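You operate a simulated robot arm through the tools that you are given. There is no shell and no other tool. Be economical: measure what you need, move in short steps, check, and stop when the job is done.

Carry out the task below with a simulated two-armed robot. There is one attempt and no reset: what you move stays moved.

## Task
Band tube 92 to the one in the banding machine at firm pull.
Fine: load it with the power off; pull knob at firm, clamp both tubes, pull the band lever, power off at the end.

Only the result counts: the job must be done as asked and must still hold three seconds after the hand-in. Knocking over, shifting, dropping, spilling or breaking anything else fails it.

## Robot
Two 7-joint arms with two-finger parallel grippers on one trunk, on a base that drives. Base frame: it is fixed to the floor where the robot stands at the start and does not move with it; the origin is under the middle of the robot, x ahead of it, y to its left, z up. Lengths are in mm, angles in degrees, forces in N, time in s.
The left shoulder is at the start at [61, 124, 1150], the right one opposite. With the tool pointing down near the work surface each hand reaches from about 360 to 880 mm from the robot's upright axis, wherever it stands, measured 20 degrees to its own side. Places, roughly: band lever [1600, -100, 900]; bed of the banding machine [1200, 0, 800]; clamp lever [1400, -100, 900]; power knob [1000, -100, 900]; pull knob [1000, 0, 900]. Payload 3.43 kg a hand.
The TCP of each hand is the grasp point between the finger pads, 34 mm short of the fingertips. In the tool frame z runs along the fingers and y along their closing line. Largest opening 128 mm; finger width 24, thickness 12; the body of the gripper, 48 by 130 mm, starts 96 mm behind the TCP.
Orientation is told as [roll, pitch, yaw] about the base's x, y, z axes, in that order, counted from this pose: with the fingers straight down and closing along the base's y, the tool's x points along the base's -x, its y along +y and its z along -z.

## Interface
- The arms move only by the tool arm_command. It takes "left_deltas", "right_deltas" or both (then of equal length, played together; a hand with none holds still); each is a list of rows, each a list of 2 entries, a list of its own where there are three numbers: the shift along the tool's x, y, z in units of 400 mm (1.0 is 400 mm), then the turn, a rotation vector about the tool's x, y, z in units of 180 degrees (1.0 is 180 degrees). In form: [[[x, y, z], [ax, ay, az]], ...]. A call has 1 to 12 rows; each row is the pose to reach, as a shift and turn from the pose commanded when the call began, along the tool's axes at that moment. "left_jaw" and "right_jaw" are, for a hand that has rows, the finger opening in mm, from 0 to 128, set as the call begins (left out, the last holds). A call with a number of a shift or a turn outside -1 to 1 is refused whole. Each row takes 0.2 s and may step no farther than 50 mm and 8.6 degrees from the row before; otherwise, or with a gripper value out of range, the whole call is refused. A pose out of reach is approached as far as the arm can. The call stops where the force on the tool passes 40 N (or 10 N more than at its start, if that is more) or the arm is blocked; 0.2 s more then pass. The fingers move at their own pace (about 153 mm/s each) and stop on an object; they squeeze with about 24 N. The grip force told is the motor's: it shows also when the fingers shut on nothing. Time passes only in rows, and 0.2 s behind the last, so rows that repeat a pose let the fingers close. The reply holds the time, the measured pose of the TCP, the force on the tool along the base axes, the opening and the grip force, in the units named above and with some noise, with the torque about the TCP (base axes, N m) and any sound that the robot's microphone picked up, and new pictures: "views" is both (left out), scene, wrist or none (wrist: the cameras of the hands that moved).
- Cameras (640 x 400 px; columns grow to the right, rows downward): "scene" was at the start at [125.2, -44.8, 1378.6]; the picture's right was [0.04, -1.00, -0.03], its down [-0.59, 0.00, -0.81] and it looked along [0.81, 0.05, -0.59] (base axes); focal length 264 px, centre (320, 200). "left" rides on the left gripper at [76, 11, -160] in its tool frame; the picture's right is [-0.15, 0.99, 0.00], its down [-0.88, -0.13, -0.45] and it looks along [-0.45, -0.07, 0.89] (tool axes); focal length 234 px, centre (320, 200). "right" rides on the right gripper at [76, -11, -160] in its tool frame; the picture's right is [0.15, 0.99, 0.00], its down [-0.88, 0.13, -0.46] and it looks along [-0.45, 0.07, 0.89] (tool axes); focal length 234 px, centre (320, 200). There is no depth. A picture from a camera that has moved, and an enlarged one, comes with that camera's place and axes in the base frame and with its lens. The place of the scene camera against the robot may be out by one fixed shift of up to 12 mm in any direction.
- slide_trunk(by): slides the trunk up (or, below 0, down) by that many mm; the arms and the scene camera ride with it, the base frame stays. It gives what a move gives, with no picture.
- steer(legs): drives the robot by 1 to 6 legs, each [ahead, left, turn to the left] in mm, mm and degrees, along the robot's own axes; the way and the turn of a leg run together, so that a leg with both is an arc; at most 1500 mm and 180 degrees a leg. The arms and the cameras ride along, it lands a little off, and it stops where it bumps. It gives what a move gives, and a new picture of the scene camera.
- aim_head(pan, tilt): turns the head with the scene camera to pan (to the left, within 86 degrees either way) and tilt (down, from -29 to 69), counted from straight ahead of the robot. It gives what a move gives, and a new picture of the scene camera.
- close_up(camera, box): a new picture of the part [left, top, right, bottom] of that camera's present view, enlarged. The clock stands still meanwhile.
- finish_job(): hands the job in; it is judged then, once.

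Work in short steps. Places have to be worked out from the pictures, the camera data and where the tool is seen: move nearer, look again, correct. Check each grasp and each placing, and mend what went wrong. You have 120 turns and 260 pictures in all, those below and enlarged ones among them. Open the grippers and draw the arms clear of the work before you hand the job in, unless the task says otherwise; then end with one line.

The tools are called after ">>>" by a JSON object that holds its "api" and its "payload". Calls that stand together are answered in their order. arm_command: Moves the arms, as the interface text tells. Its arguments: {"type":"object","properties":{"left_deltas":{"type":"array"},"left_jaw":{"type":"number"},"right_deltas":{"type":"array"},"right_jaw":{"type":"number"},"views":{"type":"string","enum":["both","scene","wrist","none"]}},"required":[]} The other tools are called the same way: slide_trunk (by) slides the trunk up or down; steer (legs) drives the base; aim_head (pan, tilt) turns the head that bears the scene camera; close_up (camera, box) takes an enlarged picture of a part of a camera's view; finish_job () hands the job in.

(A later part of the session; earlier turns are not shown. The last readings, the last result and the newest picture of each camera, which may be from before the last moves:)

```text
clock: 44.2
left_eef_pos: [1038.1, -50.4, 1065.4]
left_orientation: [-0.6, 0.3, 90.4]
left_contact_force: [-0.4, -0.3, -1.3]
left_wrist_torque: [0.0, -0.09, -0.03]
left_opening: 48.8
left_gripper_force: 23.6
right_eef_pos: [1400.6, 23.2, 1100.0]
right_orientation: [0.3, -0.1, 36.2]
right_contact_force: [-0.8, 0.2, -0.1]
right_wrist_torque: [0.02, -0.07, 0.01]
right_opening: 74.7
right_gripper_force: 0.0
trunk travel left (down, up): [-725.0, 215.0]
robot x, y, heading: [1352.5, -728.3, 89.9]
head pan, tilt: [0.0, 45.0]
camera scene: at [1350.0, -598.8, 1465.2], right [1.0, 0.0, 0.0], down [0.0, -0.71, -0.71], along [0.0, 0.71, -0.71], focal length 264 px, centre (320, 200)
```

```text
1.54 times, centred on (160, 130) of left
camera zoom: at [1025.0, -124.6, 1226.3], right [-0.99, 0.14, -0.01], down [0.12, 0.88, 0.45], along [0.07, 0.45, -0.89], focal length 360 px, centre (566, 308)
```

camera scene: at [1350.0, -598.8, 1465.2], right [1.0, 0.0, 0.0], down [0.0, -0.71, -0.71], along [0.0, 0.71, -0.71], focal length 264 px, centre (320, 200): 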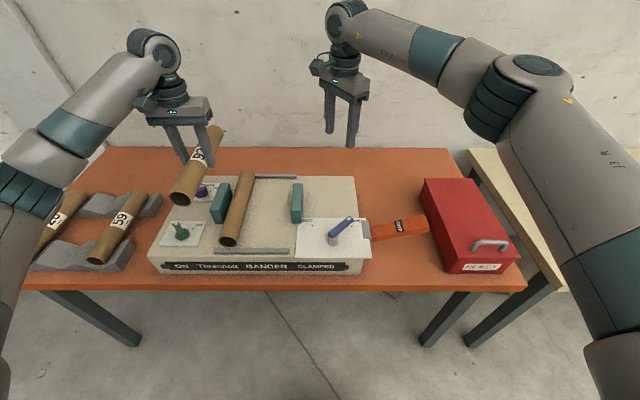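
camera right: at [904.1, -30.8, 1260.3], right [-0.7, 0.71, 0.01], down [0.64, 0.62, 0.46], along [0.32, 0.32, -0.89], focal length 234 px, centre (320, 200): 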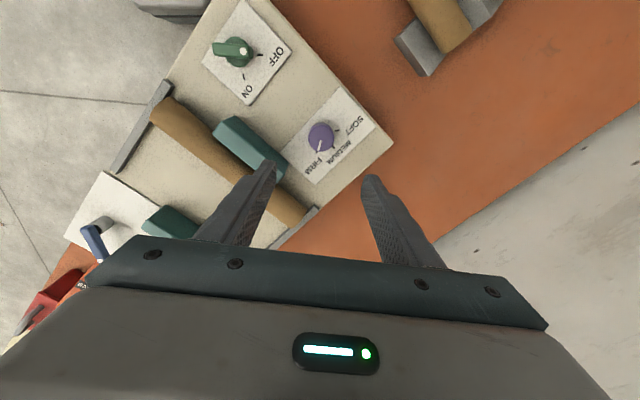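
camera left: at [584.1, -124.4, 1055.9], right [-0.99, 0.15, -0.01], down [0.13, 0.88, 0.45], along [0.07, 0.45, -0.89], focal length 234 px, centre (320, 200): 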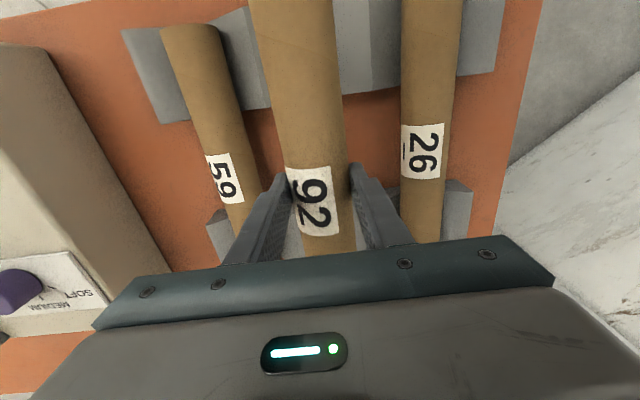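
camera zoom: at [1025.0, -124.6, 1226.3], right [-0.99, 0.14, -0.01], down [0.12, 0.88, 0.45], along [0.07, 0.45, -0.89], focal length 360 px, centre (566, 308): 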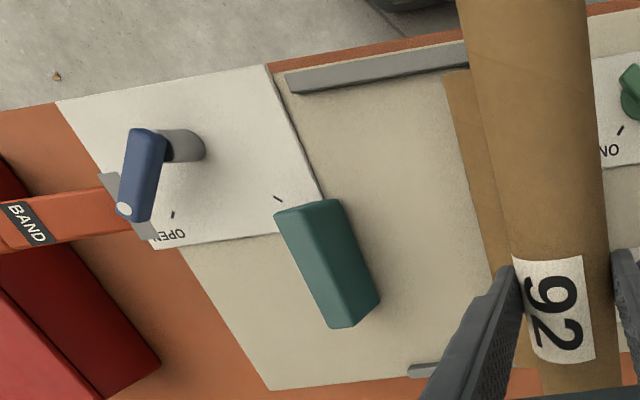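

First tube's axis is at x≈1100, right side ≈1124; bed centre y≈-42. I move tube 92 over x≈1168, lower to z≈940 and look.

>>> {"api": "arm_command", "payload": {"left_deltas": [[[-0.005, -0.11, 0], [0, 0, 0]], [[-0.01, -0.22, 0], [0, 0, 0]], [[-0.015, -0.325, 0], [0, 0, 0]], [[-0.015, -0.325, 0], [0, 0, 0]], [[-0.015, -0.325, 0.1], [0, 0, 0]], [[-0.015, -0.325, 0.2], [0, 0, 0]], [[-0.015, -0.325, 0.27], [0, 0, 0]], [[-0.015, -0.325, 0.31], [0, 0, 0]], [[-0.015, -0.325, 0.31], [0, 0, 0]]]}}

>>> {"api": "close_up", "payload": {"camera": "scene", "box": [190, 150, 350, 260]}}

```text
clock: 46.2
left_eef_pos: [1172.2, -44.7, 943.2]
left_orientation: [-0.2, 0.3, 90.5]
left_contact_force: [-0.7, 1.0, -0.9]
left_wrist_torque: [-0.01, 0.04, 0.01]
left_opening: 48.9
left_gripper_force: 23.2
right_eef_pos: [1405.3, 22.8, 1100.1]
right_orientation: [0.5, 0.1, 36.2]
right_contact_force: [0.1, -0.6, -0.2]
right_wrist_torque: [-0.05, 0.02, -0.02]
right_opening: 75.2
right_gripper_force: 0.1
trunk travel left (down, up): [-725.0, 215.0]
robot x, y, heading: [1353.7, -730.4, 90.1]
head pan, tilt: [0.0, 45.0]
camera scene: at [1355.6, -599.2, 1465.3], right [1.0, 0.0, 0.0], down [0.0, -0.71, -0.71], along [0.0, 0.71, -0.71], focal length 264 px, centre (320, 200)
camera left: at [1159.7, -119.0, 1104.2], right [-0.99, 0.14, -0.01], down [0.12, 0.88, 0.45], along [0.07, 0.45, -0.89], focal length 234 px, centre (320, 200)
```

scene: 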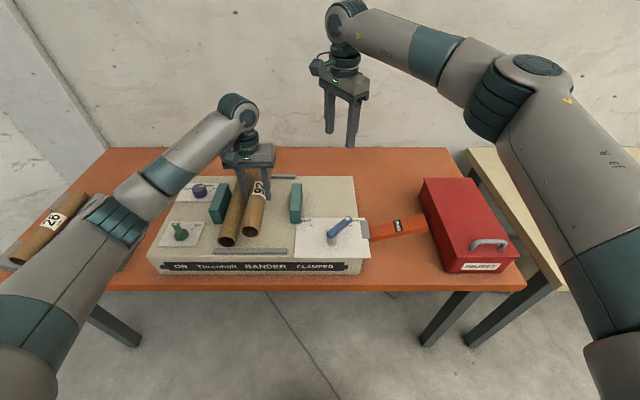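
left: 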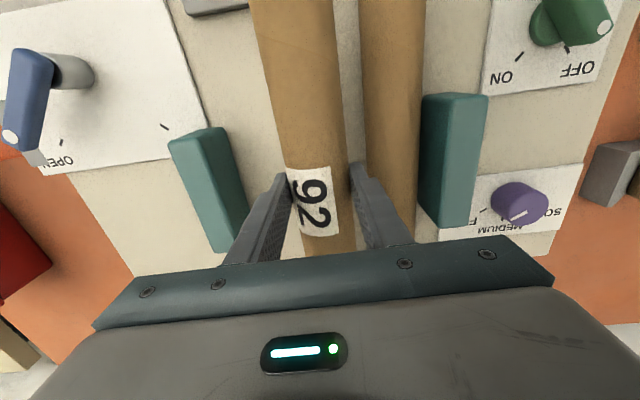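

```text
3.64 times, centred on (270, 205) of scene
camera zoom: at [1355.6, -599.2, 1465.3], right [1.0, 0.0, 0.0], down [0.0, -0.71, -0.71], along [0.0, 0.71, -0.71], focal length 960 px, centre (502, 182)
```

zoom: 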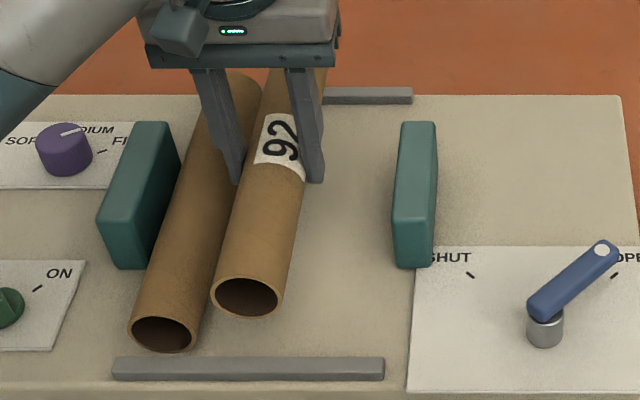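

Tube 92 hangs parallel with ~10 mm clearance to the other tube. Lower to TCP ≈902 and check the force.

>>> {"api": "arm_command", "payload": {"left_deltas": [[[0, 0, 0.05], [0, 0, 0]], [[0, 0, 0.08], [0, 0, 0]], [[0, 0, 0.09], [0, 0, 0]], [[0, 0, 0.1], [0, 0, 0]], [[0, 0, 0.1], [0, 0, 0]]], "views": "none"}}

>>> {"api": "close_up", "payload": {"camera": "scene", "box": [190, 150, 350, 260]}}

```text
clock: 47.4
left_eef_pos: [1173.1, -44.0, 904.8]
left_orientation: [-0.3, 0.4, 90.4]
left_contact_force: [-0.5, -0.7, -0.9]
left_wrist_torque: [0.03, -0.02, 0.02]
left_opening: 48.9
left_gripper_force: 24.4
right_eef_pos: [1403.9, 22.5, 1099.3]
right_orientation: [0.4, 0.0, 36.2]
right_contact_force: [0.0, 0.2, 0.1]
right_wrist_torque: [-0.01, -0.02, 0.03]
right_opening: 75.3
right_gripper_force: 0.1
trunk travel left (down, up): [-725.0, 215.0]
robot x, y, heading: [1356.3, -733.5, 90.3]
head pan, tilt: [0.0, 45.0]
```

```text
3.64 times, centred on (270, 205) of scene
camera zoom: at [1355.6, -599.1, 1465.3], right [1.0, 0.0, 0.0], down [0.0, -0.71, -0.71], along [0.0, 0.71, -0.71], focal length 960 px, centre (502, 182)
```

zoom: 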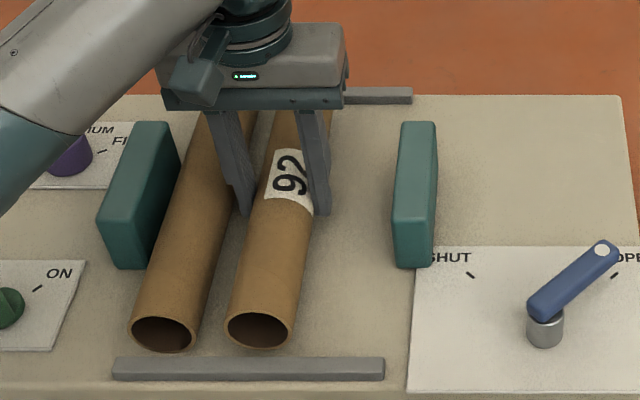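

Almost down (front ends nearly level). Creep down in 2 mm steps.

>>> {"api": "arm_command", "payload": {"left_deltas": [[[0, 0, 0.005], [0, 0, 0]], [[0, 0, 0.008], [0, 0, 0]], [[0, 0, 0.01], [0, 0, 0]], [[0, 0, 0.01], [0, 0, 0]]], "views": "none"}}

>>> {"api": "close_up", "payload": {"camera": "scene", "box": [200, 190, 300, 260]}}

```text
clock: 48.4
left_eef_pos: [1172.3, -45.0, 899.3]
left_orientation: [-0.3, 0.4, 90.3]
left_contact_force: [-0.8, 0.7, -1.0]
left_wrist_torque: [0.01, -0.01, -0.02]
left_opening: 48.9
left_gripper_force: 23.2
right_eef_pos: [1404.6, 22.4, 1100.9]
right_orientation: [0.5, 0.0, 36.2]
right_contact_force: [-0.7, -0.2, -0.9]
right_wrist_torque: [-0.03, -0.03, 0.02]
right_opening: 75.0
right_gripper_force: 0.0
trunk travel left (down, up): [-725.0, 215.0]
robot x, y, heading: [1352.3, -731.0, 90.0]
head pan, tilt: [0.0, 45.0]
```

```text
5.71 times, centred on (250, 225) of scene
camera zoom: at [1355.6, -599.0, 1465.2], right [1.0, 0.0, 0.0], down [0.0, -0.71, -0.71], along [0.0, 0.71, -0.71], focal length 1508 px, centre (720, 57)
```

zoom: 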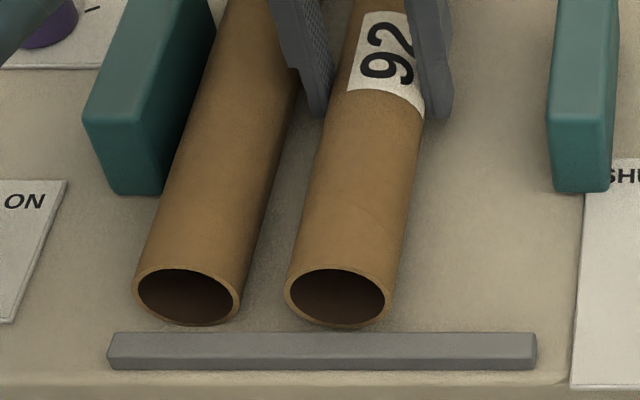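

No contact yet; creep 4 mm more.

>>> {"api": "arm_command", "payload": {"left_deltas": [[[0, 0, 0.0025], [0, 0, 0]], [[0, 0, 0.005], [0, 0, 0]], [[0, 0, 0.0075], [0, 0, 0]], [[0, 0, 0.01], [0, 0, 0]], [[0, 0, 0.01], [0, 0, 0]]], "views": "none"}}

```text
clock: 49.6
left_eef_pos: [1173.6, -44.9, 895.6]
left_orientation: [-0.4, 0.4, 90.4]
left_contact_force: [-0.2, 0.1, -0.8]
left_wrist_torque: [0.0, 0.0, 0.01]
left_opening: 48.9
left_gripper_force: 23.9
right_eef_pos: [1405.1, 23.4, 1100.1]
right_orientation: [0.5, 0.1, 36.3]
right_contact_force: [-0.1, 0.0, -0.7]
right_wrist_torque: [-0.01, 0.01, -0.01]
right_opening: 75.0
right_gripper_force: 0.1
trunk travel left (down, up): [-725.0, 215.0]
robot x, y, heading: [1352.7, -726.0, 89.9]
head pan, tilt: [0.0, 45.0]
```

Still free; continue creeping.

>>> {"api": "arm_command", "payload": {"left_deltas": [[[0, 0, 0.0025], [0, 0, 0]], [[0, 0, 0.005], [0, 0, 0]], [[0, 0, 0.0075], [0, 0, 0]], [[0, 0, 0.01], [0, 0, 0]], [[0, 0, 0.01], [0, 0, 0]]], "views": "none"}}

>>> {"api": "close_up", "payload": {"camera": "scene", "box": [200, 190, 300, 260]}}

```text
clock: 50.8
left_eef_pos: [1174.5, -44.7, 894.2]
left_orientation: [-0.4, 0.1, 90.4]
left_contact_force: [-1.1, 5.9, 23.0]
left_wrist_torque: [0.14, 0.04, 0.09]
left_opening: 49.0
left_gripper_force: 24.1
right_eef_pos: [1404.2, 21.6, 1101.5]
right_orientation: [0.6, 0.0, 36.3]
right_contact_force: [-0.8, 0.1, -0.4]
right_wrist_torque: [0.0, 0.03, 0.01]
right_opening: 74.9
right_gripper_force: 0.0
trunk travel left (down, up): [-725.0, 215.0]
robot x, y, heading: [1357.4, -726.1, 90.0]
head pan, tilt: [0.0, 45.0]
```

```text
5.71 times, centred on (250, 225) of scene
camera zoom: at [1356.4, -601.2, 1465.7], right [1.0, 0.0, 0.0], down [0.0, -0.71, -0.71], along [0.0, 0.71, -0.71], focal length 1508 px, centre (720, 57)
```

zoom: 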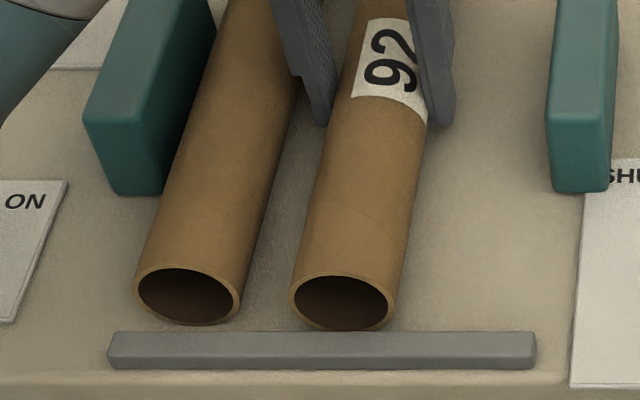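

Contact with the bed (23 N). Ease up 1.5 mm and open slightly to 56 mm.

>>> {"api": "arm_command", "payload": {"left_deltas": [[[0, 0, -0.004], [0, 0, 0]], [[0, 0, -0.004], [0, 0, 0]], [[0, 0, -0.004], [0, 0, 0]]], "left_jaw": 56}}

>>> {"api": "close_up", "payload": {"camera": "scene", "box": [190, 150, 350, 260]}}

```text
clock: 51.6
left_eef_pos: [1172.4, -43.8, 892.9]
left_orientation: [-0.4, 0.4, 90.4]
left_contact_force: [0.4, 1.2, 0.0]
left_wrist_torque: [-0.04, 0.0, 0.02]
left_opening: 55.8
left_gripper_force: 0.1
right_eef_pos: [1403.7, 23.1, 1099.3]
right_orientation: [0.5, 0.0, 36.3]
right_contact_force: [1.2, -0.6, -0.7]
right_wrist_torque: [0.02, -0.02, 0.01]
right_opening: 75.0
right_gripper_force: 0.1
trunk travel left (down, up): [-725.0, 215.0]
robot x, y, heading: [1352.0, -729.8, 90.0]
head pan, tilt: [0.0, 45.0]
camera scene: at [1355.4, -598.5, 1465.2], right [1.0, 0.0, 0.0], down [0.0, -0.71, -0.71], along [0.0, 0.71, -0.71], focal length 264 px, centre (320, 200)
camera left: at [1160.3, -118.9, 1053.6], right [-0.99, 0.14, -0.01], down [0.12, 0.88, 0.45], along [0.07, 0.44, -0.89], focal length 234 px, centre (320, 200)
```

scene: 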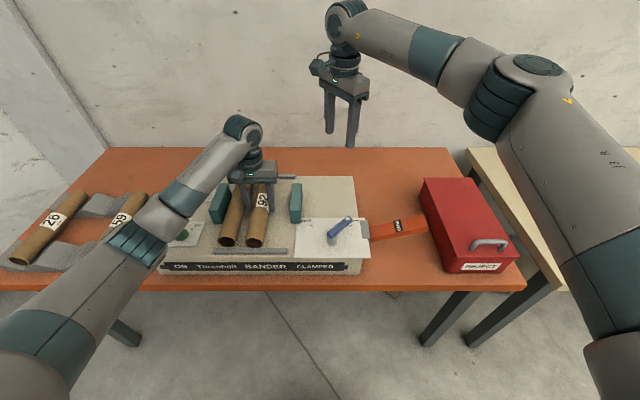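
left: 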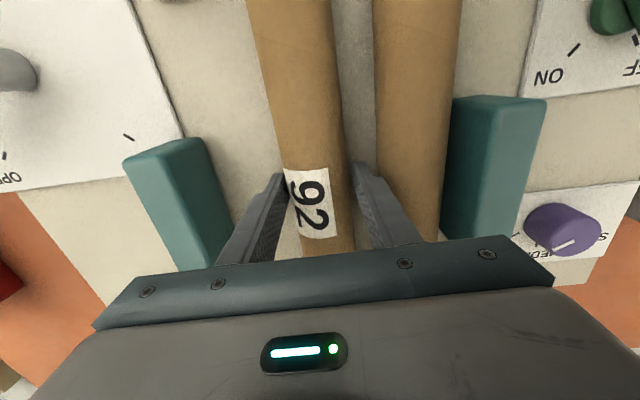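

```text
3.64 times, centred on (270, 205) of scene
camera zoom: at [1355.4, -598.5, 1465.2], right [1.0, 0.0, 0.0], down [0.0, -0.71, -0.71], along [0.0, 0.71, -0.71], focal length 960 px, centre (502, 182)
```

zoom: 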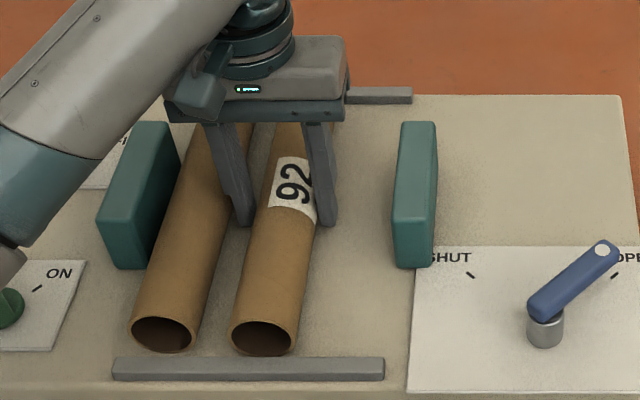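

Released and resting. Lift straight up.

>>> {"api": "arm_command", "payload": {"left_deltas": [[[0, 0, -0.02], [0, 0, 0]], [[0, 0, -0.06], [0, 0, 0]], [[0, 0, -0.12], [0, 0, 0]], [[0, 0, -0.22], [0, 0, 0]], [[0, 0, -0.32], [0, 0, 0]], [[0, 0, -0.4], [0, 0, 0]]]}}

>>> {"api": "close_up", "payload": {"camera": "scene", "box": [190, 150, 350, 260]}}

```text
clock: 53.0
left_eef_pos: [1172.6, -45.1, 1053.2]
left_orientation: [-0.3, 0.4, 90.5]
left_contact_force: [0.4, -0.4, 0.0]
left_wrist_torque: [0.02, -0.01, -0.01]
left_opening: 56.4
left_gripper_force: 0.0
right_eef_pos: [1404.6, 22.4, 1100.2]
right_orientation: [0.5, 0.0, 36.4]
right_contact_force: [-0.2, -0.3, -0.7]
right_wrist_torque: [0.01, 0.0, 0.02]
right_opening: 75.2
right_gripper_force: 0.1
trunk travel left (down, up): [-725.0, 215.0]
robot x, y, heading: [1351.2, -727.6, 90.3]
head pan, tilt: [0.0, 45.0]
camera scene: at [1355.8, -599.8, 1465.2], right [1.0, 0.0, 0.0], down [0.0, -0.71, -0.71], along [0.0, 0.71, -0.71], focal length 264 px, centre (320, 200)
camera left: at [1159.8, -118.9, 1214.6], right [-0.99, 0.14, -0.01], down [0.12, 0.88, 0.45], along [0.07, 0.45, -0.89], focal length 234 px, centre (320, 200)
```

scene: 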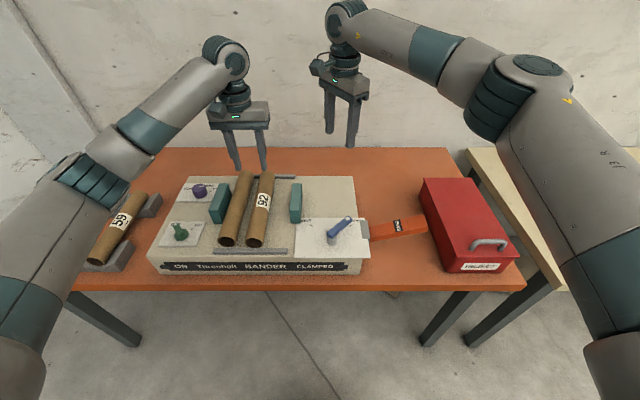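
left: 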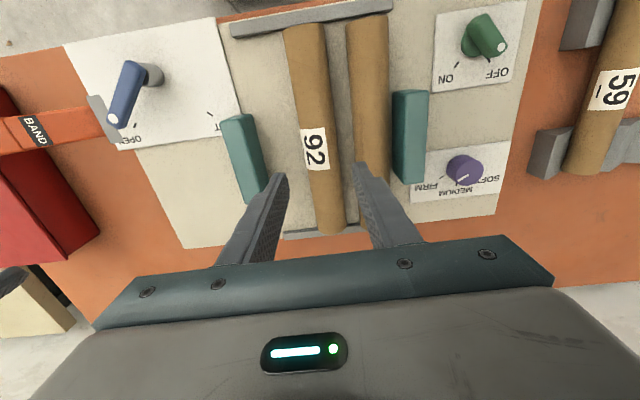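

```text
3.64 times, centred on (270, 205) of scene
camera zoom: at [1355.8, -599.8, 1465.2], right [1.0, 0.0, 0.0], down [0.0, -0.71, -0.71], along [0.0, 0.71, -0.71], focal length 960 px, centre (502, 182)
```

zoom: 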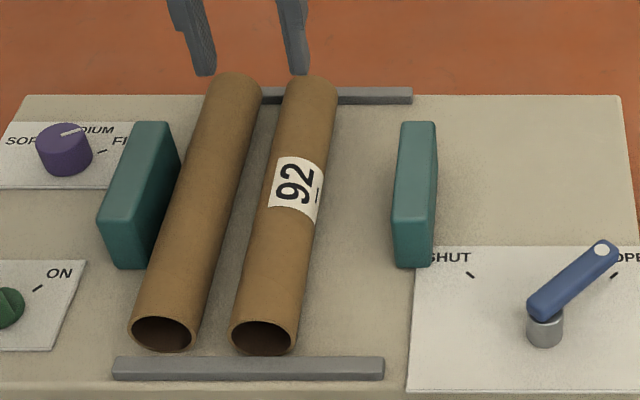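

Both tubes lie parallel in the bed, touching nothing else; the clamp should press them together. Clamp lever pivot ≈(1387,-165), tip at ≈45° toward OPEN. Move the right hand over the lever, and the left over the power knob (≈(960,-138)).

>>> {"api": "arm_command", "payload": {"right_deltas": [[[0.0385, -0.0666, 0], [0, 0, -0.01]], [[0.077, -0.133, 0], [0, 0, -0.02]], [[0.1155, -0.2, 0], [0, 0, -0.03]], [[0.154, -0.266, 0], [0, 0, -0.04]], [[0.1925, -0.333, 0], [0, 0, -0.047]], [[0.1925, -0.333, 0.1], [0, 0, -0.047]], [[0.1925, -0.333, 0.2], [0, 0, -0.047]], [[0.1925, -0.333, 0.25], [0, 0, -0.047]]], "left_deltas": [[[0.0, 0.08, 0], [0, 0, 0]], [[0.0, 0.18, 0], [0, 0, 0]], [[0.04, 0.28, 0], [0, 0, 0]], [[0.08, 0.36, 0], [0, 0, 0]], [[0.13, 0.44, 0], [0, 0, 0]], [[0.18, 0.5, 0], [0, 0, 0]], [[0.2325, 0.53, 0], [0, 0, 0]], [[0.2325, 0.53, 0], [0, 0, 0]]], "right_jaw": 50, "left_jaw": 70}}

```text
clock: 54.8
left_eef_pos: [961.3, -138.7, 1053.0]
left_orientation: [-0.3, 0.4, 90.4]
left_contact_force: [0.3, 0.3, 0.7]
left_wrist_torque: [0.0, 0.03, 0.0]
left_opening: 69.9
left_gripper_force: 0.2
right_eef_pos: [1421.4, -129.5, 998.9]
right_orientation: [0.6, 0.0, 44.8]
right_contact_force: [-0.3, 0.0, -0.3]
right_wrist_torque: [-0.03, 0.0, 0.02]
right_opening: 50.1
right_gripper_force: 0.1
trunk travel left (down, up): [-725.0, 215.0]
robot x, y, heading: [1352.3, -728.4, 90.3]
head pan, tilt: [0.0, 45.0]
camera scene: at [1356.0, -598.7, 1465.3], right [1.0, 0.0, 0.0], down [0.0, -0.71, -0.71], along [0.0, 0.71, -0.71], focal length 264 px, centre (320, 200)
camera right: at [1376.3, -191.8, 1158.5], right [-0.8, 0.6, 0.01], down [0.54, 0.71, 0.46], along [0.27, 0.37, -0.89], focal length 234 px, centre (320, 200)
camera left: at [948.7, -212.2, 1214.0], right [-0.99, 0.14, -0.01], down [0.12, 0.88, 0.45], along [0.07, 0.45, -0.89], focal length 234 px, centre (320, 200)
```

scene: 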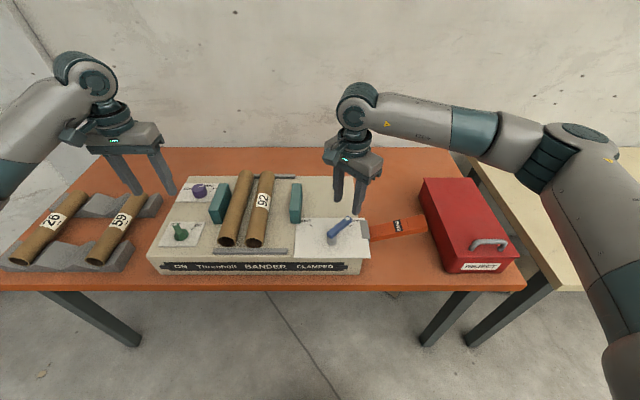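
right: 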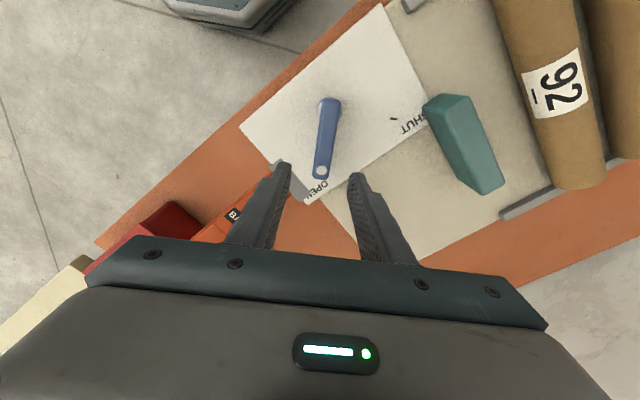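
left: 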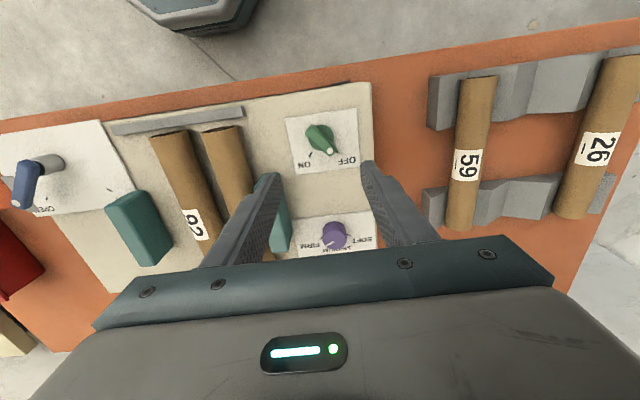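

Lever top ≈905 mm high, pivot ≈(1382,-168), lever centred between the right fingers. Descend around it and narrow the jaw.

>>> {"api": "arm_command", "payload": {"right_deltas": [[[0.005, 0.004, 0.1], [0, 0, -0.01]], [[0.005, 0.004, 0.18], [0, 0, -0.02]], [[0.005, 0.004, 0.2275], [0, 0, -0.02]], [[0.005, 0.004, 0.2275], [0, 0, -0.02]]], "right_jaw": 45}}

>>> {"api": "close_up", "payload": {"camera": "scene", "box": [290, 150, 440, 260]}}

```text
clock: 55.8
left_eef_pos: [960.2, -138.4, 1053.4]
left_orientation: [-0.2, 0.4, 90.4]
left_contact_force: [-0.3, 0.1, 0.3]
left_wrist_torque: [0.0, -0.02, 0.0]
left_opening: 70.0
left_gripper_force: 0.1
right_eef_pos: [1418.5, -129.4, 906.6]
right_orientation: [0.5, 0.0, 48.4]
right_contact_force: [0.2, -0.7, 0.4]
right_wrist_torque: [-0.01, -0.01, -0.07]
right_opening: 44.9
right_gripper_force: 0.1
trunk travel left (down, up): [-725.0, 215.0]
robot x, y, heading: [1347.1, -729.2, 90.0]
head pan, tilt: [0.0, 45.0]
camera scene: at [1355.6, -599.1, 1465.3], right [1.0, 0.0, 0.0], down [0.0, -0.71, -0.71], along [0.0, 0.71, -0.71], focal length 264 px, centre (320, 200)
camera right: at [1376.7, -194.5, 1067.7], right [-0.84, 0.55, 0.01], down [0.49, 0.74, 0.46], along [0.24, 0.39, -0.89], focal length 234 px, centre (320, 200)
```

scene: 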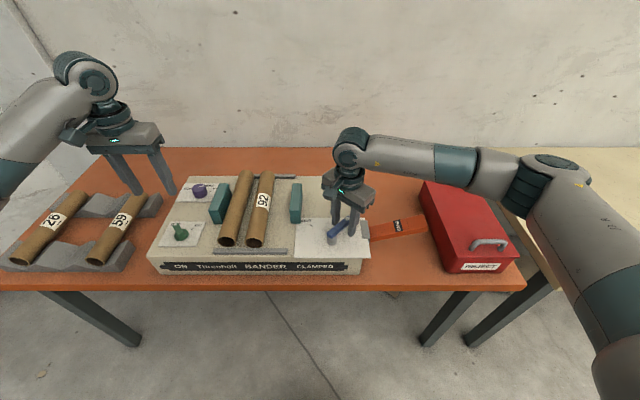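
right: 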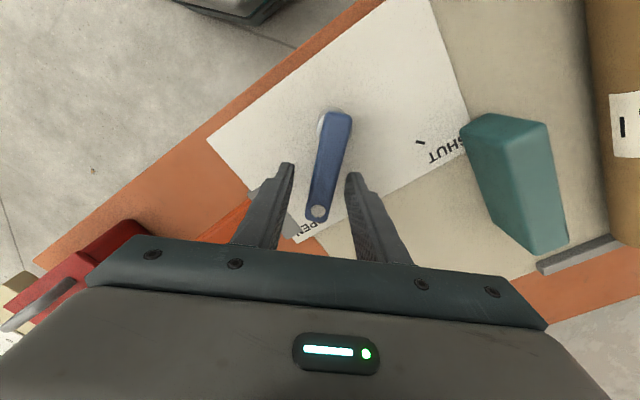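

```text
3.64 times, centred on (365, 205) of scene
camera zoom: at [1355.6, -599.1, 1465.3], right [1.0, 0.0, 0.0], down [0.0, -0.71, -0.71], along [0.0, 0.71, -0.71], focal length 960 px, centre (156, 182)
```

zoom: 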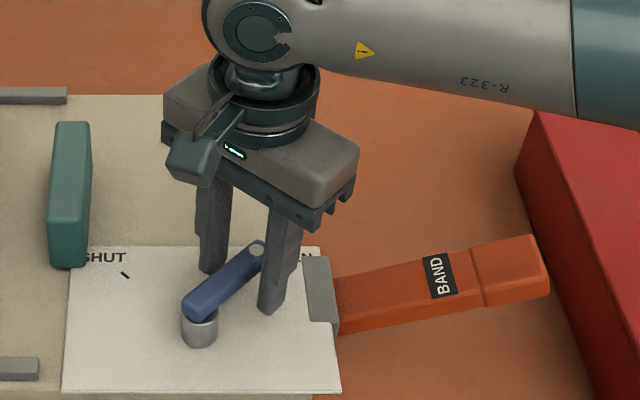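

Fingers straddle the lever near its end. Narrow to 26 mm and swing it counter-clockwise along the arc.

>>> {"api": "arm_command", "payload": {"right_deltas": [[[0, 0, 0], [0, 0, 0]], [[0.0012, 0.0167, 0], [0, 0, -0.0444]], [[0.0046, 0.0331, 0], [0, 0, -0.0889]], [[0.0104, 0.0488, 0], [0, 0, -0.1333]], [[0.0182, 0.0636, 0], [0, 0, -0.1778]], [[0.028, 0.0771, 0], [0, 0, -0.2222]], [[0.0397, 0.0892, 0], [0, 0, -0.2667]], [[0.0529, 0.0995, 0], [0, 0, -0.3111]], [[0.0674, 0.1078, 0], [0, 0, -0.3556]], [[0.0829, 0.1141, 0], [0, 0, -0.4]], [[0.0992, 0.1182, 0], [0, 0, -0.4444]], [[0.1158, 0.12, 0], [0, 0, -0.4889]]], "right_jaw": 26}}

>>> {"api": "close_up", "payload": {"camera": "scene", "box": [200, 150, 400, 280]}}

```text
clock: 58.4
left_eef_pos: [960.3, -135.9, 1053.5]
left_orientation: [-0.3, 0.4, 90.3]
left_contact_force: [-0.4, 0.9, 0.1]
left_wrist_torque: [-0.01, 0.01, -0.04]
left_opening: 69.9
left_gripper_force: 0.1
right_eef_pos: [1352.7, -132.2, 909.1]
right_orientation: [-0.1, -0.4, 136.5]
right_contact_force: [6.0, 2.9, 0.7]
right_wrist_torque: [0.02, -0.09, -0.11]
right_opening: 29.1
right_gripper_force: 2.2
trunk travel left (down, up): [-725.0, 215.0]
robot x, y, heading: [1353.5, -725.3, 90.0]
head pan, tilt: [0.0, 45.0]
camera scene: at [1356.3, -598.8, 1465.2], right [1.0, 0.0, 0.0], down [0.0, -0.71, -0.71], along [0.0, 0.71, -0.71], focal length 264 px, centre (320, 200)
camera right: at [1415.3, -176.8, 1068.1], right [-0.58, -0.82, 0.0], down [-0.73, 0.51, 0.46], along [-0.38, 0.27, -0.89], focal length 234 px, centre (320, 200)
```

scene: 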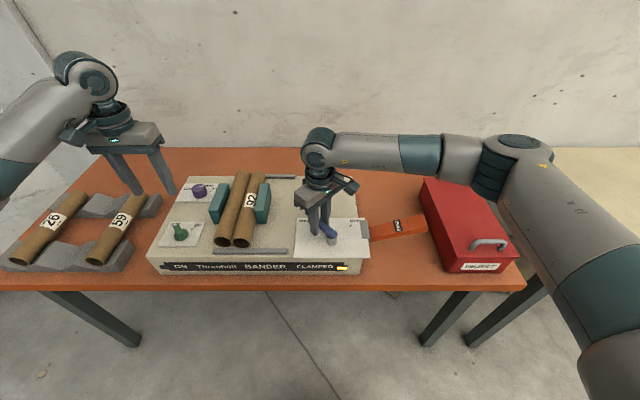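
right: 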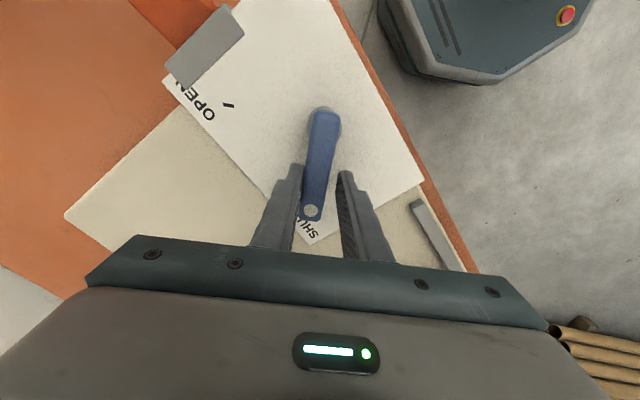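

```text
3.08 times, centred on (300, 215) of scene
camera zoom: at [1356.3, -598.8, 1465.2], right [1.0, 0.0, 0.0], down [0.0, -0.71, -0.71], along [0.0, 0.71, -0.71], focal length 812 px, centre (382, 154)
```

zoom: 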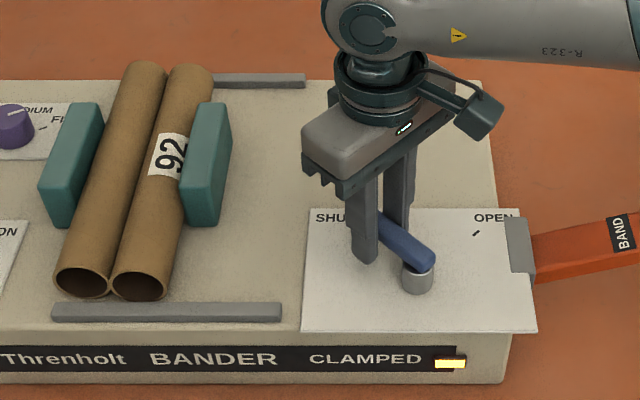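

The CLAMPED lamp is lit and the tubes are pressed together. Free the right hand upward; turn the left hand 45° so it fits across the power knob's bar, and lower to 960.

>>> {"api": "arm_command", "payload": {"right_deltas": [[[0, 0, 0], [0, 0, 0]], [[0, 0, 0], [0, 0, 0]], [[0, 0, -0.05], [0, 0, 0]], [[0, 0, -0.15], [0, 0, 0]], [[0, 0, -0.25], [0, 0, 0]], [[0, 0, -0.35], [0, 0, 0]], [[0, 0, -0.4], [0, 0, 0]], [[0, 0, -0.4], [0, 0, 0]], [[0, 0, -0.4], [0, 0, 0]]], "left_deltas": [[[0, 0, 0], [0, 0, -0.0417]], [[0, 0, 0], [0, 0, -0.0833]], [[0, 0, 0], [0, 0, -0.125]], [[0, 0, 0], [0, 0, -0.1667]], [[0, 0, 0], [0, 0, -0.2083]], [[0, 0, 0.08], [0, 0, -0.25]], [[0, 0, 0.16], [0, 0, -0.25]], [[0, 0, 0.23], [0, 0, -0.25]], [[0, 0, 0.23], [0, 0, -0.25]]], "right_jaw": 50, "left_jaw": 60}}

```text
clock: 60.4
left_eef_pos: [960.9, -139.3, 959.9]
left_orientation: [0.0, 0.6, 135.4]
left_contact_force: [0.1, -0.3, 0.7]
left_wrist_torque: [0.02, -0.01, -0.01]
left_opening: 60.0
left_gripper_force: 0.0
right_eef_pos: [1353.6, -132.2, 1069.0]
right_orientation: [-0.2, -0.5, 136.4]
right_contact_force: [-0.5, 0.7, 0.0]
right_wrist_torque: [0.04, -0.01, 0.01]
right_opening: 50.0
right_gripper_force: 0.1
trunk travel left (down, up): [-725.0, 215.0]
robot x, y, heading: [1351.1, -726.5, 90.2]
head pan, tilt: [0.0, 45.0]
camera scene: at [1355.6, -599.4, 1465.3], right [1.0, 0.0, 0.0], down [0.0, -0.71, -0.71], along [0.0, 0.71, -0.71], focal length 264 px, centre (320, 200)
camera right: at [1415.6, -177.9, 1228.3], right [-0.58, -0.82, 0.0], down [-0.72, 0.51, 0.46], along [-0.38, 0.27, -0.89], focal length 234 px, centre (320, 200)
camera left: at [1005.2, -199.2, 1121.4], right [-0.8, -0.6, 0.0], down [-0.54, 0.71, 0.45], along [-0.27, 0.36, -0.89], focal length 234 px, centre (320, 200)
```

scene: 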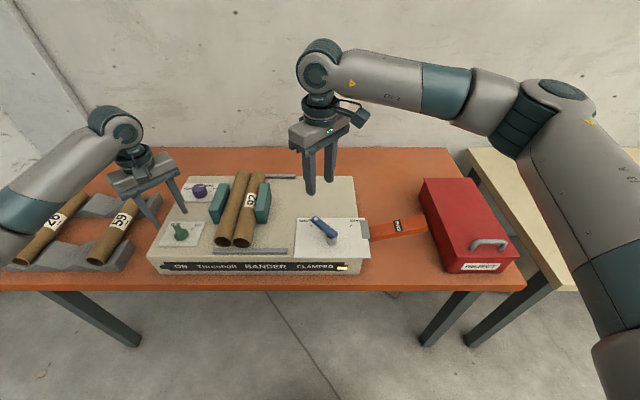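
right: 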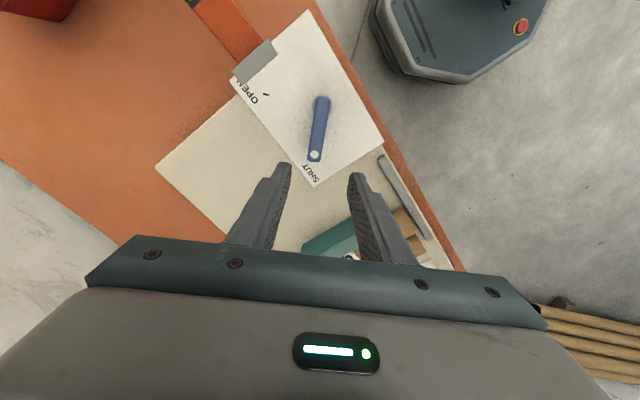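
left: 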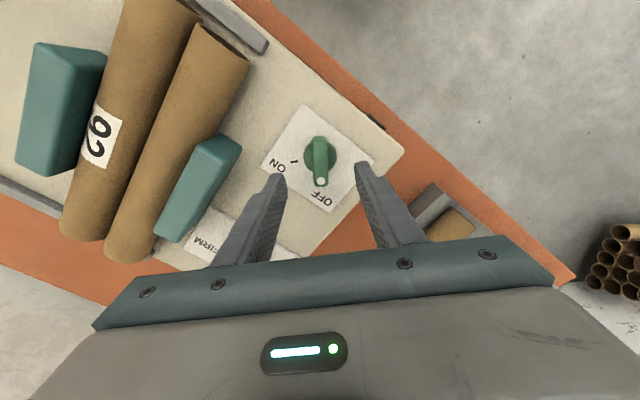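

Knob bar lines up between the left fingers, centre ≈(962,-142). Descend around it.

>>> {"api": "arm_command", "payload": {"left_deltas": [[[0.008, 0.0026, 0.06], [0, 0, 0]], [[0.008, 0.0026, 0.12], [0, 0, 0]], [[0.008, 0.0026, 0.145], [0, 0, 0]], [[0.008, 0.0026, 0.145], [0, 0, 0]]], "views": "wrist"}}

```text
clock: 61.4
left_eef_pos: [962.8, -142.7, 902.3]
left_orientation: [0.0, 0.5, 135.4]
left_contact_force: [-0.3, 0.4, -0.5]
left_wrist_torque: [0.01, -0.03, 0.0]
left_opening: 60.0
left_gripper_force: 0.1
right_eef_pos: [1352.7, -133.6, 1067.7]
right_orientation: [0.0, -0.5, 136.4]
right_contact_force: [0.4, -0.3, -0.5]
right_wrist_torque: [-0.04, 0.03, -0.03]
right_opening: 50.1
right_gripper_force: 0.1
trunk travel left (down, up): [-725.0, 215.0]
robot x, y, heading: [1354.8, -725.1, 90.3]
head pan, tilt: [0.0, 45.0]
camera left: at [1007.5, -202.2, 1064.1], right [-0.8, -0.6, 0.0], down [-0.54, 0.71, 0.45], along [-0.27, 0.36, -0.89], focal length 234 px, centre (320, 200)
```

left: 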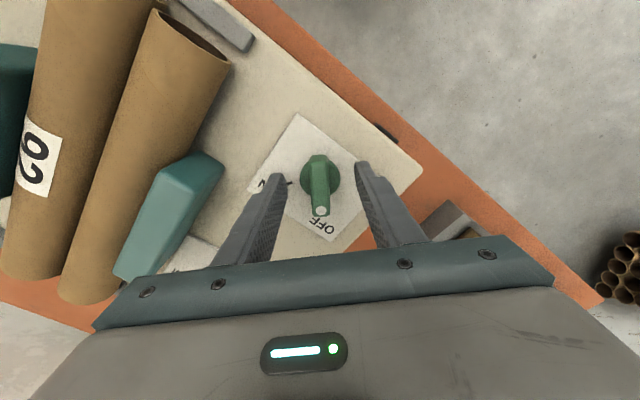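

Bar centred. Close and turn clockwise; 72° in this call.

>>> {"api": "arm_command", "payload": {"left_deltas": [[[0, 0, 0], [0, 0, 0]], [[0, 0, 0], [0, 0, 0]], [[0, 0, 0], [0, 0, 0]], [[0, 0, 0], [0, 0, 0.0444]], [[0, 0, 0], [0, 0, 0.0889]], [[0, 0, 0], [0, 0, 0.1333]], [[0, 0, 0], [0, 0, 0.1778]], [[0, 0, 0], [0, 0, 0.2222]], [[0, 0, 0], [0, 0, 0.2667]], [[0, 0, 0], [0, 0, 0.3111]], [[0, 0, 0], [0, 0, 0.3556]], [[0, 0, 0], [0, 0, 0.4]]], "left_jaw": 5, "views": "wrist"}}

```text
clock: 64.0
left_eef_pos: [958.6, -143.4, 903.0]
left_orientation: [-0.3, 0.1, 63.5]
left_contact_force: [-27.7, -4.1, 7.9]
left_wrist_torque: [-0.75, 1.97, 0.1]
left_opening: 15.7
left_gripper_force: 45.2
right_eef_pos: [1349.4, -132.9, 1068.4]
right_orientation: [-0.1, -0.4, 136.4]
right_contact_force: [0.7, -0.5, 0.3]
right_wrist_torque: [0.0, 0.03, 0.02]
right_opening: 50.2
right_gripper_force: 0.1
trunk travel left (down, up): [-725.0, 215.0]
robot x, y, heading: [1352.5, -725.7, 90.2]
head pan, tilt: [0.0, 45.0]
camera left: at [913.0, -204.5, 1063.5], right [-0.82, 0.57, -0.01], down [0.51, 0.73, 0.45], along [0.27, 0.37, -0.89], focal length 234 px, centre (320, 200)
```

left: 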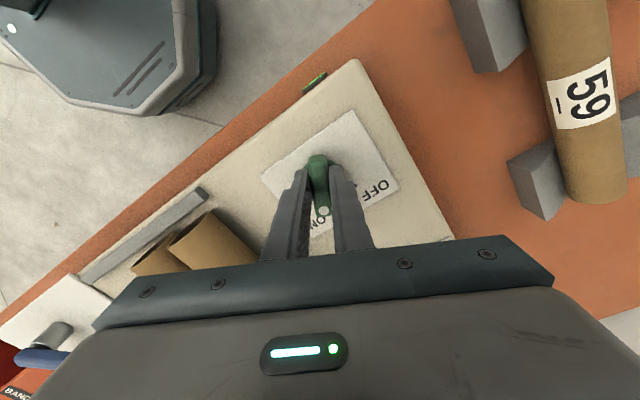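

The ON lamp looks lit already. Relax the hand offset and turn the remaining ~15°.

>>> {"api": "arm_command", "payload": {"left_deltas": [[[0.0045, 0.009, 0], [0, 0, 0]], [[0.0045, 0.009, 0], [0, 0, 0.04]], [[0.0045, 0.009, 0], [0, 0, 0.083]], [[0.0045, 0.009, 0], [0, 0, 0.083]]], "views": "wrist"}}

>>> {"api": "close_up", "payload": {"camera": "scene", "box": [140, 160, 380, 290]}}

```text
clock: 65.0
left_eef_pos: [956.8, -142.3, 903.3]
left_orientation: [-0.5, -0.1, 48.5]
left_contact_force: [-20.3, -1.7, 5.8]
left_wrist_torque: [0.18, 1.16, 1.22]
left_opening: 16.3
left_gripper_force: 45.1
right_eef_pos: [1350.8, -133.3, 1068.9]
right_orientation: [0.0, -0.4, 136.5]
right_contact_force: [0.2, 0.3, 1.0]
right_wrist_torque: [0.02, 0.01, 0.02]
right_opening: 50.1
right_gripper_force: 0.0
trunk travel left (down, up): [-725.0, 215.0]
robot x, y, heading: [1354.0, -727.0, 90.2]
head pan, tilt: [0.0, 45.0]
camera left: at [896.7, -190.3, 1063.0], right [-0.64, 0.77, -0.01], down [0.68, 0.58, 0.46], along [0.36, 0.29, -0.89], focal length 234 px, centre (320, 200)
```

left: 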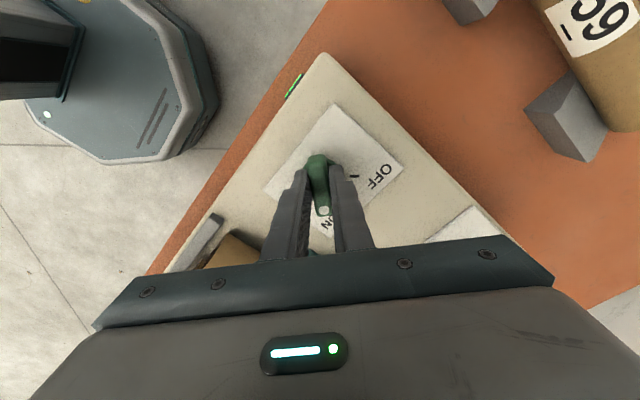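

```text
2.67 times, centred on (260, 225) of scene
camera zoom: at [1353.1, -600.1, 1465.3], right [1.0, 0.0, 0.0], down [0.0, -0.71, -0.71], along [0.0, 0.71, -0.71], focal length 704 px, centre (480, 133)
```

zoom: 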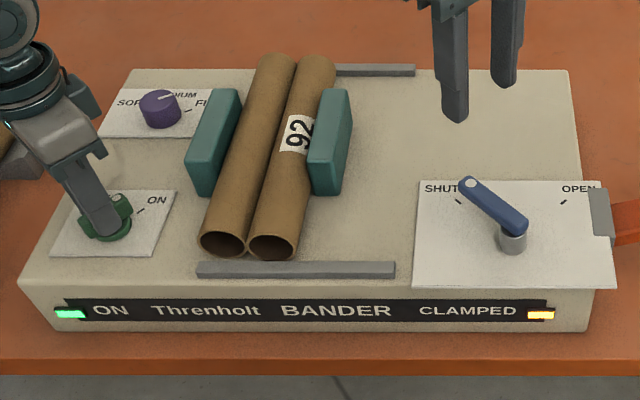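

ON and CLAMPED lamps are lit. Verify the pull knob pointer against FIRM before banding.

>>> {"api": "arm_command", "payload": {"left_deltas": [[[0, 0, 0], [0, 0, 0]], [[0, 0, 0], [0, 0, 0]]], "left_jaw": 60, "views": "none"}}

>>> {"api": "close_up", "payload": {"camera": "scene", "box": [150, 170, 230, 250]}}

>>> {"api": "close_up", "payload": {"camera": "scene", "box": [340, 190, 440, 260]}}

```text
clock: 65.6
left_eef_pos: [959.3, -142.6, 903.2]
left_orientation: [-0.7, -0.1, 48.4]
left_contact_force: [-0.5, -0.1, -0.3]
left_wrist_torque: [0.01, -0.03, -0.03]
left_opening: 60.0
left_gripper_force: 0.1
right_eef_pos: [1351.0, -132.1, 1069.5]
right_orientation: [-0.1, -0.5, 136.4]
right_contact_force: [-0.1, -0.2, -0.2]
right_wrist_torque: [0.01, -0.02, -0.03]
right_opening: 49.9
right_gripper_force: 0.0
trunk travel left (down, up): [-725.0, 215.0]
robot x, y, heading: [1354.1, -726.7, 90.1]
head pan, tilt: [0.0, 45.0]
```

```text
5.00 times, centred on (190, 210) of scene
camera zoom: at [1354.7, -599.5, 1465.3], right [1.0, 0.0, 0.0], down [0.0, -0.71, -0.71], along [0.0, 0.71, -0.71], focal length 1319 px, centre (970, 150)
```

zoom: 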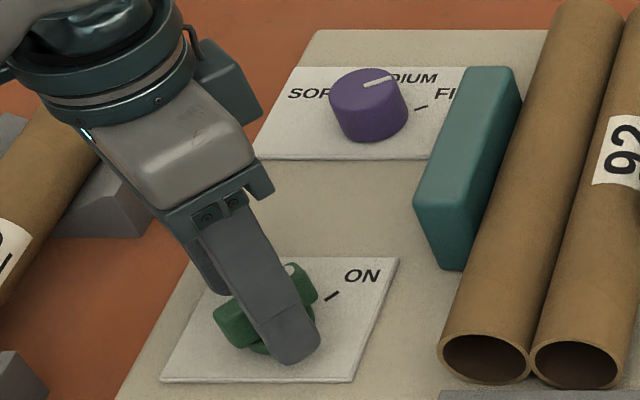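

```text
5.71 times, centred on (390, 225) of scene
camera zoom: at [1354.7, -599.5, 1465.3], right [1.0, 0.0, 0.0], down [0.0, -0.71, -0.71], along [0.0, 0.71, -0.71], focal length 1508 px, centre (-80, 57)
```

zoom: 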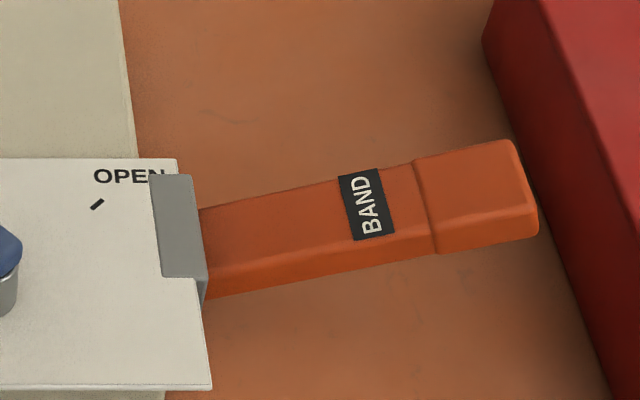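

Pointer is parallel to and at FIRM. Now bring the right hand over the band lever (≈(1578,-119)) to look at it, turning back to yaw 90.

>>> {"api": "arm_command", "payload": {"right_deltas": [[[0.05, -0.056, 0], [0, 0, 0.0366]], [[0.1, -0.112, 0], [0, 0, 0.0731]], [[0.15, -0.168, 0], [0, 0, 0.11]], [[0.2, -0.223, 0], [0, 0, 0.146]], [[0.25, -0.279, 0], [0, 0, 0.183]], [[0.3, -0.335, 0], [0, 0, 0.2194]], [[0.349, -0.391, 0], [0, 0, 0.256]], [[0.349, -0.391, 0], [0, 0, 0.256]]], "right_jaw": 100}}

```text
clock: 67.4
left_eef_pos: [957.4, -141.3, 902.2]
left_orientation: [-0.5, -0.1, 48.5]
left_contact_force: [-0.6, -1.7, 0.1]
left_wrist_torque: [0.0, 0.02, -0.02]
left_opening: 60.0
left_gripper_force: 0.1
right_eef_pos: [1561.3, -114.8, 1067.5]
right_orientation: [0.3, -0.3, 90.2]
right_contact_force: [0.8, 0.2, -0.1]
right_wrist_torque: [0.02, -0.04, -0.01]
right_opening: 100.3
right_gripper_force: 0.0
trunk travel left (down, up): [-725.0, 215.0]
robot x, y, heading: [1355.9, -730.1, 90.1]
head pan, tilt: [0.0, 45.0]
camera scene: at [1354.6, -598.9, 1465.2], right [1.0, 0.0, 0.0], down [0.0, -0.71, -0.71], along [0.0, 0.71, -0.71], focal length 264 px, centre (320, 200)
camera right: at [1573.0, -192.1, 1227.7], right [-0.99, -0.15, 0.0], down [-0.13, 0.88, 0.46], along [-0.07, 0.46, -0.89], focal length 234 px, centre (320, 200)
```

scene: 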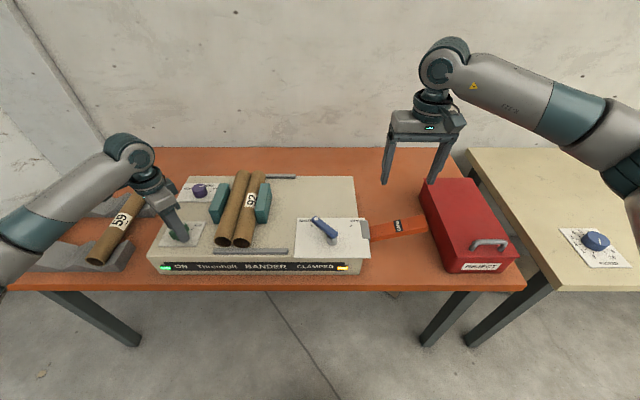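
right: 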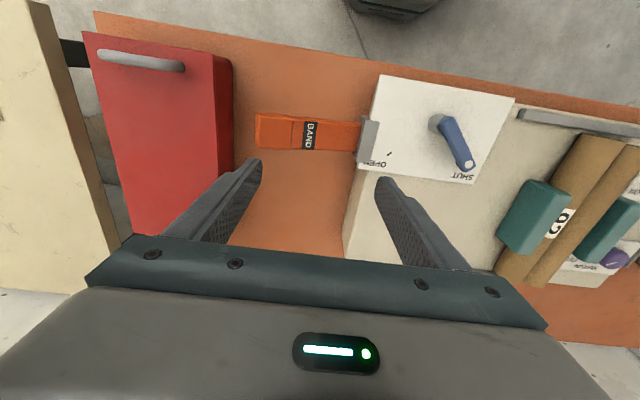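

The band lever slopes up from ≈(1502,-119,852) to tip ≈(1652,-112,888): it should be pulled down. I close the right fingers and set them above the handle at x≈1600, clear of the toolbox.

>>> {"api": "arm_command", "payload": {"right_deltas": [[[0, -0.1, 0], [0, 0, 0]], [[0, -0.1, 0.1], [0, 0, 0]], [[0, -0.1, 0.2], [0, 0, 0]], [[0, -0.1, 0.29], [0, 0, 0]], [[0, -0.1, 0.32], [0, 0, 0]], [[0, -0.1, 0.32], [0, 0, 0]]], "right_jaw": 0}}

>>> {"api": "close_up", "payload": {"camera": "scene", "box": [340, 140, 500, 260]}}

```text
clock: 68.8
left_eef_pos: [959.3, -142.4, 903.3]
left_orientation: [-0.6, 0.1, 48.5]
left_contact_force: [0.5, 0.2, -0.7]
left_wrist_torque: [0.02, 0.02, 0.0]
left_opening: 59.8
left_gripper_force: 0.0
right_eef_pos: [1601.5, -116.5, 938.7]
right_orientation: [0.3, -0.4, 90.3]
right_contact_force: [-0.3, 0.5, -0.1]
right_wrist_torque: [0.04, -0.01, 0.01]
right_opening: 0.0
right_gripper_force: 24.3
trunk travel left (down, up): [-725.0, 215.0]
robot x, y, heading: [1352.1, -729.7, 89.9]
head pan, tilt: [0.0, 45.0]
camera scene: at [1356.0, -599.5, 1465.3], right [1.0, 0.0, 0.0], down [0.0, -0.71, -0.71], along [0.0, 0.71, -0.71], focal length 264 px, centre (320, 200)
camera right: at [1613.3, -192.8, 1098.3], right [-0.99, -0.15, 0.0], down [-0.13, 0.88, 0.46], along [-0.07, 0.46, -0.89], focal length 234 px, centre (320, 200)
```

scene: 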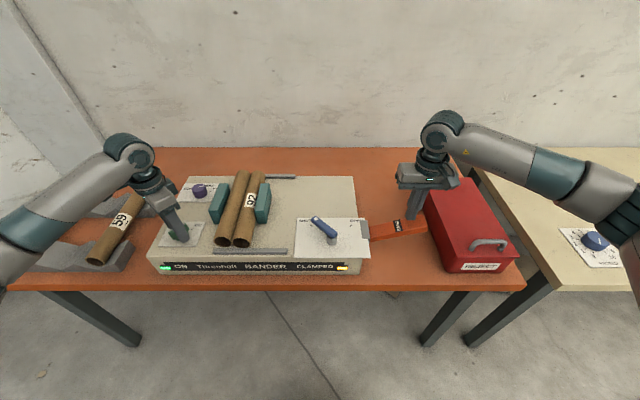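
right: 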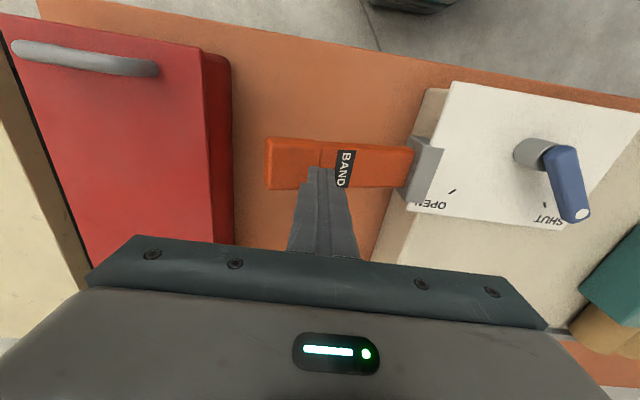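

```text
3.33 times, centred on (420, 200) of scene
camera zoom: at [1356.0, -599.5, 1465.3], right [1.0, 0.0, 0.0], down [0.0, -0.71, -0.71], along [0.0, 0.71, -0.71], focal length 880 px, centre (-13, 200)
```

zoom: 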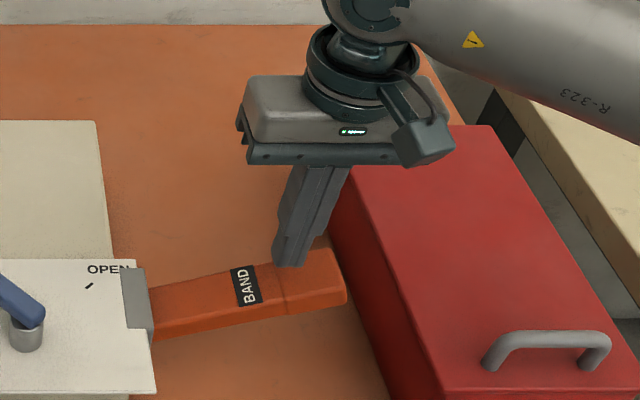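

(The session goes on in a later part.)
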